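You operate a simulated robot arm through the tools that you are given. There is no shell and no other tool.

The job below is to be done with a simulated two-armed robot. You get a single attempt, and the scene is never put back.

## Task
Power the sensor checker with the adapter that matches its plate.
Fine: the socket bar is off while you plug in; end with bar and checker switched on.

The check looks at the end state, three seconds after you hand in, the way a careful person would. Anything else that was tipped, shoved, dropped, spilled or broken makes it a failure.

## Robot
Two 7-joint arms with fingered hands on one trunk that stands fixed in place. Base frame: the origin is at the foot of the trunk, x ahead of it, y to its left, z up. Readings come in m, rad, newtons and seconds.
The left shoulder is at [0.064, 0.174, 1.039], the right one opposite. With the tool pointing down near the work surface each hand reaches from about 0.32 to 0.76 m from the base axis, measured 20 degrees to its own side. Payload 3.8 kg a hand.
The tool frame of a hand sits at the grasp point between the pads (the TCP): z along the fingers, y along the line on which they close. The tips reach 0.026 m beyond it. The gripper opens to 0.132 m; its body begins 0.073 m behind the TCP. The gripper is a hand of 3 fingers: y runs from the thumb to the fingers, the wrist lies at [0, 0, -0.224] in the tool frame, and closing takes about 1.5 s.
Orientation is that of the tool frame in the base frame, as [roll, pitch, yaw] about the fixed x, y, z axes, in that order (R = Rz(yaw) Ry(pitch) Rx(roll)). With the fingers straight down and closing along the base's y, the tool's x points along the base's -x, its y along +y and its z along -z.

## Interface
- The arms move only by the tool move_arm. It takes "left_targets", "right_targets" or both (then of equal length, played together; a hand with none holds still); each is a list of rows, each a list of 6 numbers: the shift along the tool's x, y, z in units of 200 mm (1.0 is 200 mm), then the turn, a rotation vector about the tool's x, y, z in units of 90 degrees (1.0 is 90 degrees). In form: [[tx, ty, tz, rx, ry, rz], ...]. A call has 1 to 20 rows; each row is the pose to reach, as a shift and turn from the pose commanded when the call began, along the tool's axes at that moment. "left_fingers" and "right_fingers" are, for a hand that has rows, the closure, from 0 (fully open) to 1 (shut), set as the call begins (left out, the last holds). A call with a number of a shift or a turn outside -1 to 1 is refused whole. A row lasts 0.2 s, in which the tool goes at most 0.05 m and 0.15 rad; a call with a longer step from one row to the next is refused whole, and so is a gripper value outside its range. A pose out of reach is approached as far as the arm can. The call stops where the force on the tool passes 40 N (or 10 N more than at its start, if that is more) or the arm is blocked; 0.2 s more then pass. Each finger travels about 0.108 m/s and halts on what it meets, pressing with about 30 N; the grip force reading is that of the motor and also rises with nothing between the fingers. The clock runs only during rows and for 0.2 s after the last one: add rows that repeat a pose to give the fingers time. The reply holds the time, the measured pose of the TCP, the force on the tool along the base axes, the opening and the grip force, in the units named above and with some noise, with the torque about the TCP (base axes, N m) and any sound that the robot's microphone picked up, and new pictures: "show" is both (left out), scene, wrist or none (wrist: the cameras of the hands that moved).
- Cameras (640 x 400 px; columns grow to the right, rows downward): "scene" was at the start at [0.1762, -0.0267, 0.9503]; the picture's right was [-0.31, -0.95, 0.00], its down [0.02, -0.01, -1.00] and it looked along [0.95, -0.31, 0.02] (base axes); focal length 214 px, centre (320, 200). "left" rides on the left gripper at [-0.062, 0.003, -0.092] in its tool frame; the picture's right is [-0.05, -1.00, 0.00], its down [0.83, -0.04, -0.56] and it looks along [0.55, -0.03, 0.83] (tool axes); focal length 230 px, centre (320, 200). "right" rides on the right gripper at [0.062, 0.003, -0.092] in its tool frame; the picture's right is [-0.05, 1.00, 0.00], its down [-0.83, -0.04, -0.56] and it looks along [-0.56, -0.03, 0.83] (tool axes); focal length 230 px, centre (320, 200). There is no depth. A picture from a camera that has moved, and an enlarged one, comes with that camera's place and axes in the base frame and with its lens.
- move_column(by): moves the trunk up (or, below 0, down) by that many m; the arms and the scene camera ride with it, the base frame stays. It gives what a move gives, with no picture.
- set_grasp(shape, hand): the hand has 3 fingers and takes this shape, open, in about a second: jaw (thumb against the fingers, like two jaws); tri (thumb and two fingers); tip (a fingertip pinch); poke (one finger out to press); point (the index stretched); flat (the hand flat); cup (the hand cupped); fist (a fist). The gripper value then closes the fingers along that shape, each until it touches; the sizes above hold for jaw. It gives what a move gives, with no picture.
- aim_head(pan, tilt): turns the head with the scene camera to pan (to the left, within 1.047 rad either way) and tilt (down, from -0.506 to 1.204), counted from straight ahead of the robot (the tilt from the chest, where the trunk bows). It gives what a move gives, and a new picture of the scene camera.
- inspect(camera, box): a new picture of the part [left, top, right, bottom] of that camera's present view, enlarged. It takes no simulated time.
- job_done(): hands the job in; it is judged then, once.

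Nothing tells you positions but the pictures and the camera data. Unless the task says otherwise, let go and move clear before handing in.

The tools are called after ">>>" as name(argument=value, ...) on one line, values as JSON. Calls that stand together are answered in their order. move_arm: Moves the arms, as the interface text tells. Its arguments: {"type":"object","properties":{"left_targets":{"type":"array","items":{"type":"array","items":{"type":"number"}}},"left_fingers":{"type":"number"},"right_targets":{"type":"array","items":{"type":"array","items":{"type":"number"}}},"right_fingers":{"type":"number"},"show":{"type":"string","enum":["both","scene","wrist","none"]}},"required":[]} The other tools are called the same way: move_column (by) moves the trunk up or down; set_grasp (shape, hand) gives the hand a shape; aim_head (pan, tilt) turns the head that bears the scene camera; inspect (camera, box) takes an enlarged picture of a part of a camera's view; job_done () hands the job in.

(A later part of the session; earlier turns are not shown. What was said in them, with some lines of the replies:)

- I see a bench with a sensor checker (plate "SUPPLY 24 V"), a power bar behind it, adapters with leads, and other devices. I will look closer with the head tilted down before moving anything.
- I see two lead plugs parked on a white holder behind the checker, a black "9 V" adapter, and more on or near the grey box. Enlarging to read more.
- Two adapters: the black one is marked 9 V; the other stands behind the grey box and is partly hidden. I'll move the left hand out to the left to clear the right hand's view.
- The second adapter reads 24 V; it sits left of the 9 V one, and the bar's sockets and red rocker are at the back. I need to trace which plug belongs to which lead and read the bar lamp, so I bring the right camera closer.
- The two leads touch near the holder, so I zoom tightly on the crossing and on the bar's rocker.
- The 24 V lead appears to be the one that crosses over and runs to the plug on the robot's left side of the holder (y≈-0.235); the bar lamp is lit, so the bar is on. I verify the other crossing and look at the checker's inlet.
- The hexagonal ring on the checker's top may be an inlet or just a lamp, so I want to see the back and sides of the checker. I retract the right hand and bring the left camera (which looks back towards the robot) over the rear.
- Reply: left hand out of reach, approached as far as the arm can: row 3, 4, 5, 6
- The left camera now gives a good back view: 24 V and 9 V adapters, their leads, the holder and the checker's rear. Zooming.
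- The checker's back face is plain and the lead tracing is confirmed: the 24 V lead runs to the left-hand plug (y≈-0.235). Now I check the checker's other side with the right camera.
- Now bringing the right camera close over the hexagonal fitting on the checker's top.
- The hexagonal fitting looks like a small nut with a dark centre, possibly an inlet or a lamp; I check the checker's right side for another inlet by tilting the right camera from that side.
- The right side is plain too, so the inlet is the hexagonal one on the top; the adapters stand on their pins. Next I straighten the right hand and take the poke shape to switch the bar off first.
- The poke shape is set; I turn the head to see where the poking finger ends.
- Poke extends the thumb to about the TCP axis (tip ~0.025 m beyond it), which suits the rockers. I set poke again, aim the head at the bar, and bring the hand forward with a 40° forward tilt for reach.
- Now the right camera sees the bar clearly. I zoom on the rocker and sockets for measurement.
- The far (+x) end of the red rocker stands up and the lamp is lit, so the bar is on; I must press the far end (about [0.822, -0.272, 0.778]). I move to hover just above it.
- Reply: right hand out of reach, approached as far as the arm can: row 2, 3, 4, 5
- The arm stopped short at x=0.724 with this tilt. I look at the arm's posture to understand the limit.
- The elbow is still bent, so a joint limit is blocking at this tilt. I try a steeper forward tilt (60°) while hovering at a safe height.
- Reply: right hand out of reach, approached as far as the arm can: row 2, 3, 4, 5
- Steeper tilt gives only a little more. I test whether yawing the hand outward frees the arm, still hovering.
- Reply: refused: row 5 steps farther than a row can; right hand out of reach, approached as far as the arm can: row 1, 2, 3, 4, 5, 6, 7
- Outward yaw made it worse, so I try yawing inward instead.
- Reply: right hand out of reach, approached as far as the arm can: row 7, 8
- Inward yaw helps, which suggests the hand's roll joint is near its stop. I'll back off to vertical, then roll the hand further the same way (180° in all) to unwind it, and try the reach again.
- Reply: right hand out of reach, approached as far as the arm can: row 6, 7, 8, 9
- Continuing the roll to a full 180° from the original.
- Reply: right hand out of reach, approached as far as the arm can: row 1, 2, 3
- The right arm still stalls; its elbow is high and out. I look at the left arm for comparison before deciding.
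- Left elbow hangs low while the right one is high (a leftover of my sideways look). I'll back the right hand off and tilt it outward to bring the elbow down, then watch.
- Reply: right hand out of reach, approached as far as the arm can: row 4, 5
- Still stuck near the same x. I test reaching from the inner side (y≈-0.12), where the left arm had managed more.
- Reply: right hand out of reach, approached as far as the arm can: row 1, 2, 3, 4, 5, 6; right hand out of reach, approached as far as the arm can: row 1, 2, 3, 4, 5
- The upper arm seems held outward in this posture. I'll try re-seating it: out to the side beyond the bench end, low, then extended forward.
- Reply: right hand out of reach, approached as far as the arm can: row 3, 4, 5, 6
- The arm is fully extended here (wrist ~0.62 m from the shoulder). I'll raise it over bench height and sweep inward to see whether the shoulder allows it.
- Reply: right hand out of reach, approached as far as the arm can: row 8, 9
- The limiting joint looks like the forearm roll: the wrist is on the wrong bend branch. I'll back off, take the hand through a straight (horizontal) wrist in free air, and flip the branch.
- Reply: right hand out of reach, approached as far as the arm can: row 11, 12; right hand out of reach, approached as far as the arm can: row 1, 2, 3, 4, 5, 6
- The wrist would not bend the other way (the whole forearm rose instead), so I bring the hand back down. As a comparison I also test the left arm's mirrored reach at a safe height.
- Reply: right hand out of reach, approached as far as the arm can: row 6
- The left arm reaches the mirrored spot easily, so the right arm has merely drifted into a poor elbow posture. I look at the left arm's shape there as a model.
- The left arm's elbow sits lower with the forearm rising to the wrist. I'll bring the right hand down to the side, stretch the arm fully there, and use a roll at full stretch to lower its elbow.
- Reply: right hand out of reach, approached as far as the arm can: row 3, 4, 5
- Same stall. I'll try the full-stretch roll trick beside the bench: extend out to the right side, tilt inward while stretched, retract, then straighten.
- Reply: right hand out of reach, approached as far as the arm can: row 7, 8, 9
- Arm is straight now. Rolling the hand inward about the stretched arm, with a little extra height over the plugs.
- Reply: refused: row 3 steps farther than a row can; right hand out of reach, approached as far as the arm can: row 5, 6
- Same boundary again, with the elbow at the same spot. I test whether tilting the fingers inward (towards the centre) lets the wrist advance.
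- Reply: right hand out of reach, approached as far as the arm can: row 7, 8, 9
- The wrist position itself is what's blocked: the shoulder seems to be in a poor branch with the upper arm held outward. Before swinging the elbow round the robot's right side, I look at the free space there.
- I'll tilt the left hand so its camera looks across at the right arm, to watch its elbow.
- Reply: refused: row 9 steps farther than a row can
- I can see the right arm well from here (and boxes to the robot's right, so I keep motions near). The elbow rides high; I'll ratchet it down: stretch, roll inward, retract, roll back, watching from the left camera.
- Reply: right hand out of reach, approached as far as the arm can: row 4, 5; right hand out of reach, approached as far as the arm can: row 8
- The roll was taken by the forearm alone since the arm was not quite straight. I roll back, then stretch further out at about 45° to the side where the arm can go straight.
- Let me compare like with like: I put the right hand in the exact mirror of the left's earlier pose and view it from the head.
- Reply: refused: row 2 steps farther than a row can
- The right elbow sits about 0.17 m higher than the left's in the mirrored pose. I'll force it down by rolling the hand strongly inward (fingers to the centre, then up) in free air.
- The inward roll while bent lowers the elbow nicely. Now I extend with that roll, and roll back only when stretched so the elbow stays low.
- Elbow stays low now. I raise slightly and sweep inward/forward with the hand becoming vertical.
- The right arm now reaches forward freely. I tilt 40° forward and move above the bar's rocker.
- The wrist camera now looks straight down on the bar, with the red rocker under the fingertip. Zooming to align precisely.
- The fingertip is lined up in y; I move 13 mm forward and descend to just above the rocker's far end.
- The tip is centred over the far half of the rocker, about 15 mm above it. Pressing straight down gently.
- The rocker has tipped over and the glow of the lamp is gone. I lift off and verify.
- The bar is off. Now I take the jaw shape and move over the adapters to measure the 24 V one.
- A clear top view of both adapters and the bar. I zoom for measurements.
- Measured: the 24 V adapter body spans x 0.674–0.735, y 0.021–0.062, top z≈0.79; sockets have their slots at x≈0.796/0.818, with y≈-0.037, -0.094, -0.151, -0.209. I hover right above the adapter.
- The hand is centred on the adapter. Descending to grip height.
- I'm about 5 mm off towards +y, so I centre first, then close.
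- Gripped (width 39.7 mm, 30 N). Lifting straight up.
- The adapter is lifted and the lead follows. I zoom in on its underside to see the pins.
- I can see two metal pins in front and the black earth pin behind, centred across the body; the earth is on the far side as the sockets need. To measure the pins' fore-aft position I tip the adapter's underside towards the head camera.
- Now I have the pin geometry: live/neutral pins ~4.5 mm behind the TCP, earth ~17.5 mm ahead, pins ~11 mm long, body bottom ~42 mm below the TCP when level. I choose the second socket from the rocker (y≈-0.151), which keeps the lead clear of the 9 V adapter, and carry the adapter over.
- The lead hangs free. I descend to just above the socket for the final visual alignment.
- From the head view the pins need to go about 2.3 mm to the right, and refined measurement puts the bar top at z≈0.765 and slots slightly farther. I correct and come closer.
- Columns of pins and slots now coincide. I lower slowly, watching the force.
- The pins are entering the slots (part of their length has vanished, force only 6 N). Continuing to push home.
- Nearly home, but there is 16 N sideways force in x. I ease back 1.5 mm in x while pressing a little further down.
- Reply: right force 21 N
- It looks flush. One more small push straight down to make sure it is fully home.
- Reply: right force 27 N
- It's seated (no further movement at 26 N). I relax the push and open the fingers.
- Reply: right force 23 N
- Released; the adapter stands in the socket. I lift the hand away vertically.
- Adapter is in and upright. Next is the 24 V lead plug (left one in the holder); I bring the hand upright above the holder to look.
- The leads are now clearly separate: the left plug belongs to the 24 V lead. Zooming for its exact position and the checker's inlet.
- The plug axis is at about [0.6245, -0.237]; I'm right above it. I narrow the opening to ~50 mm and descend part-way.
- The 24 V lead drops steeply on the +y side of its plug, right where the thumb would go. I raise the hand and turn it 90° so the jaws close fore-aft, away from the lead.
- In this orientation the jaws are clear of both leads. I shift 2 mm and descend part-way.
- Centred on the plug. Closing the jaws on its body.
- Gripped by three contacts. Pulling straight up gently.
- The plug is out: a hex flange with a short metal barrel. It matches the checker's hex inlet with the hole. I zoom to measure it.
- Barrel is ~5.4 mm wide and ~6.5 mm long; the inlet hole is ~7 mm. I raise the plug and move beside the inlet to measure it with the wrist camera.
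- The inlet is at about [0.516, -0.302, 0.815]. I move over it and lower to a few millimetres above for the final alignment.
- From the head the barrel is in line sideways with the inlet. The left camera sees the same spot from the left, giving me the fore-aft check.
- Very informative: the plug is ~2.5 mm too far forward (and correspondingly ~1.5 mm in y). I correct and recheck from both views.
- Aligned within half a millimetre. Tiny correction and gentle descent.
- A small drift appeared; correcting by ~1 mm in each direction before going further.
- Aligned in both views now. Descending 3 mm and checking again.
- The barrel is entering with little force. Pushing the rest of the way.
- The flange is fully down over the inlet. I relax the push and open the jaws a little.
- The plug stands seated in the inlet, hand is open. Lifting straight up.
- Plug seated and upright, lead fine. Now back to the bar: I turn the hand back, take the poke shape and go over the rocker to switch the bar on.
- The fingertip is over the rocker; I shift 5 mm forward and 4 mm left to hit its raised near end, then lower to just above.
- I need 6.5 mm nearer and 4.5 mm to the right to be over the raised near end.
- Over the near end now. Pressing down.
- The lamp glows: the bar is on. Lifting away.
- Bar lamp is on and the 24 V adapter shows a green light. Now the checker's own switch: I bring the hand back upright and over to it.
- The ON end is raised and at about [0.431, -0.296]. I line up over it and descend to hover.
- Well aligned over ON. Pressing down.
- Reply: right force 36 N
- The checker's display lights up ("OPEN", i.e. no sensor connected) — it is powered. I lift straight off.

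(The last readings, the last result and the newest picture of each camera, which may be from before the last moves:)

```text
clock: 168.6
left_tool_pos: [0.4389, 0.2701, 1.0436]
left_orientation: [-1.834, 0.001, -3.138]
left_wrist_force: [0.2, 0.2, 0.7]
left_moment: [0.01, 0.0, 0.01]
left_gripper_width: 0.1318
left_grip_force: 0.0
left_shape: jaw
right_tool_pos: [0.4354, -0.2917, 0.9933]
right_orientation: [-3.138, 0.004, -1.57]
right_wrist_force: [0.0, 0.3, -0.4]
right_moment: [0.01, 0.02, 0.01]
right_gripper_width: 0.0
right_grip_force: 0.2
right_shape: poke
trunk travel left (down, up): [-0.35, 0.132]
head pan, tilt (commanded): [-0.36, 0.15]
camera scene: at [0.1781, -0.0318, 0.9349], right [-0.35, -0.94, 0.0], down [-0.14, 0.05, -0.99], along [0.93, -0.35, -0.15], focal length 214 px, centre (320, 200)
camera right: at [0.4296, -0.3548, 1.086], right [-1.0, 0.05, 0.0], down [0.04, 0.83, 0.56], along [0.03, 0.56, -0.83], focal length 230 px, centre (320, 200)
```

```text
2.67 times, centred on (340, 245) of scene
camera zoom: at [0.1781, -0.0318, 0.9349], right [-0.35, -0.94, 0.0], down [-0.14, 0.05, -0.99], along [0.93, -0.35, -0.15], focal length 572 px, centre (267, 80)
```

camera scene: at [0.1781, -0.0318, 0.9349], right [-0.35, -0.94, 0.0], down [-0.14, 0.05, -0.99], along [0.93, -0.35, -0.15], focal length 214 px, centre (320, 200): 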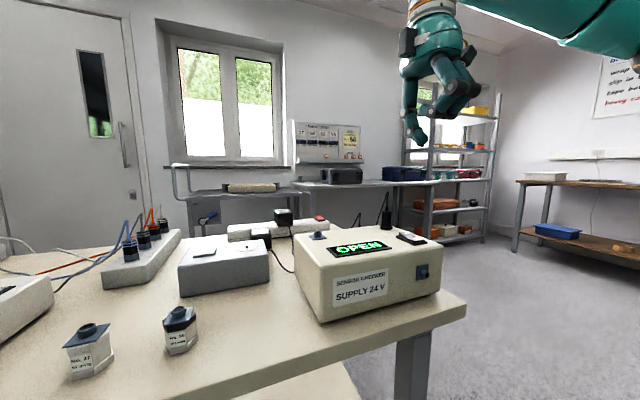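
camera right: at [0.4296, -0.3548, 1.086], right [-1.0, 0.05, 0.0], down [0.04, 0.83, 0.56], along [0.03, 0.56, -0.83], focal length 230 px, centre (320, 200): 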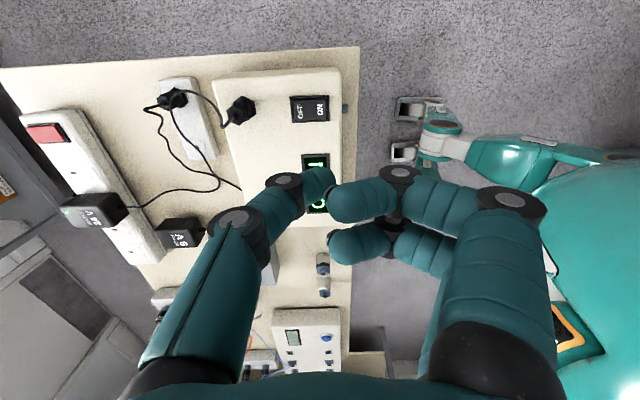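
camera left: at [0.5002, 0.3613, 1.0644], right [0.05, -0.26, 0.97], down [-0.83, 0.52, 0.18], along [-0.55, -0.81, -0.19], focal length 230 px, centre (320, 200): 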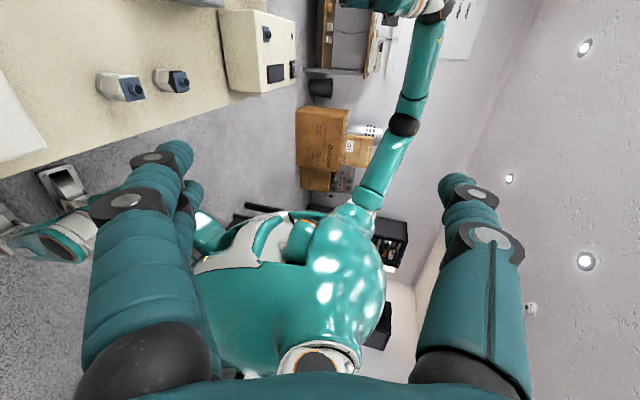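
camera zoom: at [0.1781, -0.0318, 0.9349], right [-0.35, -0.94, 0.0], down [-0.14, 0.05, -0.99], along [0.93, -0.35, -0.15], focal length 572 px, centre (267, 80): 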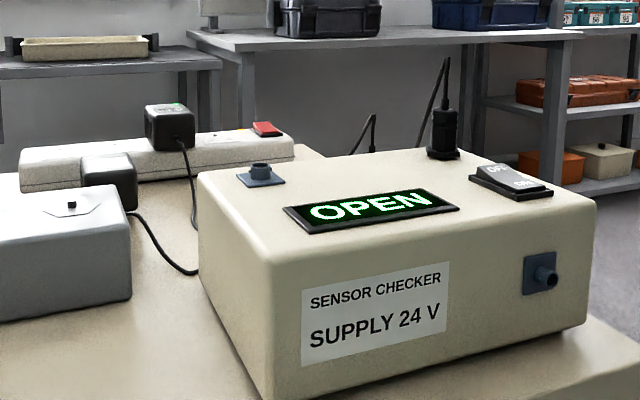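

Everything is powered: bar lamp lit, adapter LED green, checker display on. I move the right hand clear and take a last overall look.

>>> move_arm(right_targets=[[0.1, 0.08, -0.08, 0, 0, 0], [0.2, 0.16, -0.16, 0, 0, 0], [0.3, 0.24, -0.24, 0, 0, 0], [0.4, 0.3, -0.3, 0, 0, 0], [0.4, 0.3, -0.3, 0, 0, 0]], show="both")

>>> aim_head(pan=-0.25, tilt=0.35)

>>> inspect(camera="scene", box=[160, 100, 420, 260])

>>> inspect(camera="right", box=[20, 40, 360, 280])

```text
clock: 169.8
left_tool_pos: [0.4372, 0.2711, 1.0434]
left_orientation: [-1.833, 0.0, -3.14]
left_wrist_force: [-0.6, -0.4, -0.3]
left_moment: [-0.02, 0.04, 0.01]
left_gripper_width: 0.132
left_grip_force: 0.1
left_shape: jaw
right_tool_pos: [0.3757, -0.3723, 1.0511]
right_orientation: [-3.139, 0.003, -1.57]
right_wrist_force: [-0.3, 0.3, -0.6]
right_moment: [0.05, 0.03, -0.01]
right_gripper_width: 0.0002
right_grip_force: 0.0
right_shape: poke
trunk travel left (down, up): [-0.35, 0.132]
head pan, tilt (commanded): [-0.36, 0.15]
camera scene: at [0.1781, -0.0316, 0.9349], right [-0.35, -0.94, 0.0], down [-0.14, 0.05, -0.99], along [0.93, -0.35, -0.15], focal length 214 px, centre (320, 200)
camera right: at [0.3698, -0.4353, 1.1431], right [-1.0, 0.05, 0.0], down [0.04, 0.83, 0.56], along [0.03, 0.56, -0.83], focal length 230 px, centre (320, 200)
```

scene: 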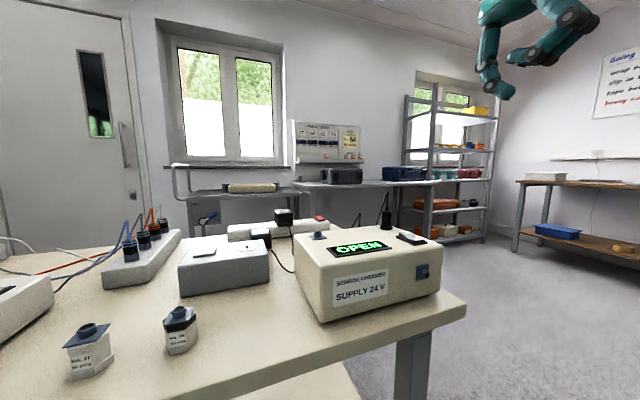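
right: 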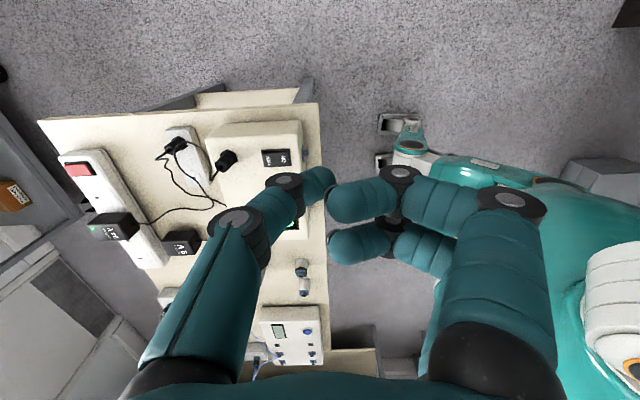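

```text
clock: 170.6
left_tool_pos: [0.4389, 0.2715, 1.0433]
left_orientation: [-1.833, 0.0, -3.141]
left_wrist_force: [-0.1, 0.0, 0.2]
left_moment: [-0.02, 0.02, -0.01]
left_gripper_width: 0.1321
left_grip_force: 0.1
left_shape: jaw
right_tool_pos: [0.3765, -0.3717, 1.0505]
right_orientation: [-3.136, 0.005, -1.571]
right_wrist_force: [0.7, 0.4, -0.3]
right_moment: [0.0, 0.01, -0.03]
right_gripper_width: 0.0
right_grip_force: 0.1
right_shape: poke
trunk travel left (down, up): [-0.35, 0.132]
head pan, tilt (commanded): [-0.25, 0.351]
camera scene: at [0.1813, -0.022, 0.9163], right [-0.25, -0.97, 0.0], down [-0.33, 0.08, -0.94], along [0.91, -0.23, -0.34], focal length 214 px, centre (320, 200)
```

scene: 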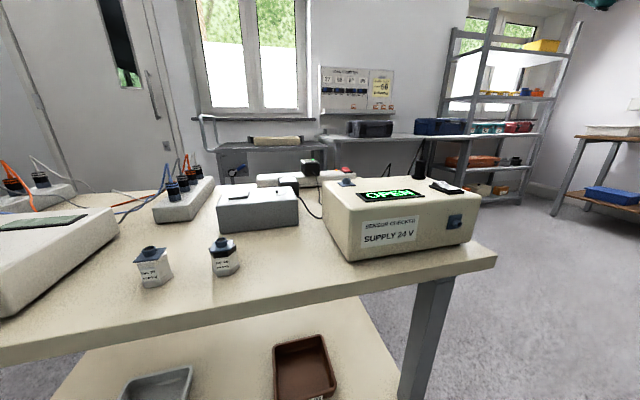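

```text
2.46 times, centred on (290, 180) of scene
camera zoom: at [0.1813, -0.022, 0.9163], right [-0.25, -0.97, 0.0], down [-0.33, 0.08, -0.94], along [0.91, -0.23, -0.34], focal length 528 px, centre (394, 249)
```

zoom: 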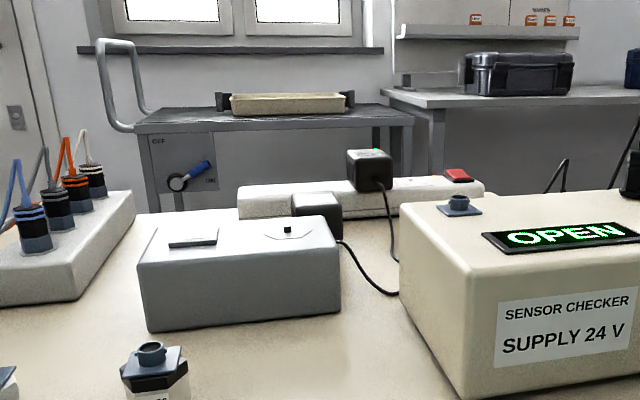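

```text
1.67 times, centred on (190, 160) of right
camera zoom: at [0.3697, -0.4352, 1.1431], right [-1.0, 0.05, 0.0], down [0.04, 0.83, 0.56], along [0.03, 0.56, -0.83], focal length 384 px, centre (537, 267)
```

zoom: 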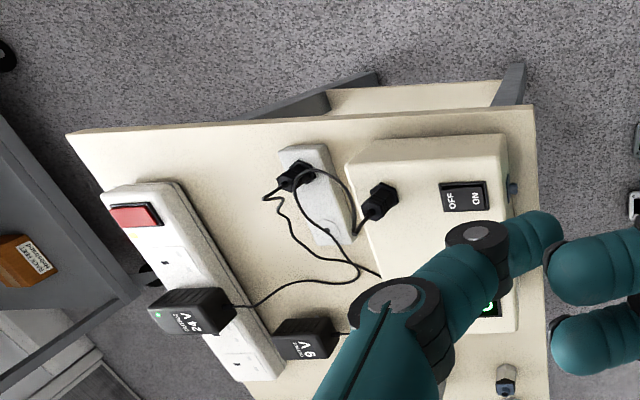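

The overview shows the 24 V adapter in the bar with its LED green, and its plug seated in the checker. The bar lamp and the checker display are both lit. The 9 V adapter, its plug and everything else are undisturbed, and both hands are clear, so I'm handing in.

>>> job_done()

```text
The job is handed in.
```

The sensor checker now runs from the 24 V adapter that matches its plate, and both the socket bar and the checker are switched on.

- **Bar off first:** the bar was on at the start. I switched it off before plugging anything in, and its lamp went out.
- **Plugged in:** the 24 V adapter sits in the second socket from the bar's switch. I traced its lead to the left-hand plug in the holder, and that plug is now seated in the checker's inlet.
- **Switched on:** the bar lamp is lit and the adapter's LED is green. The checker's display reads "OPEN", which I take to mean no sensor is connected.
- **Left alone:** the 9 V adapter and its plug are where they were. The last overview showed nothing else on the bench moved or tipped.

Both hands were empty and clear of the bench when I handed in.
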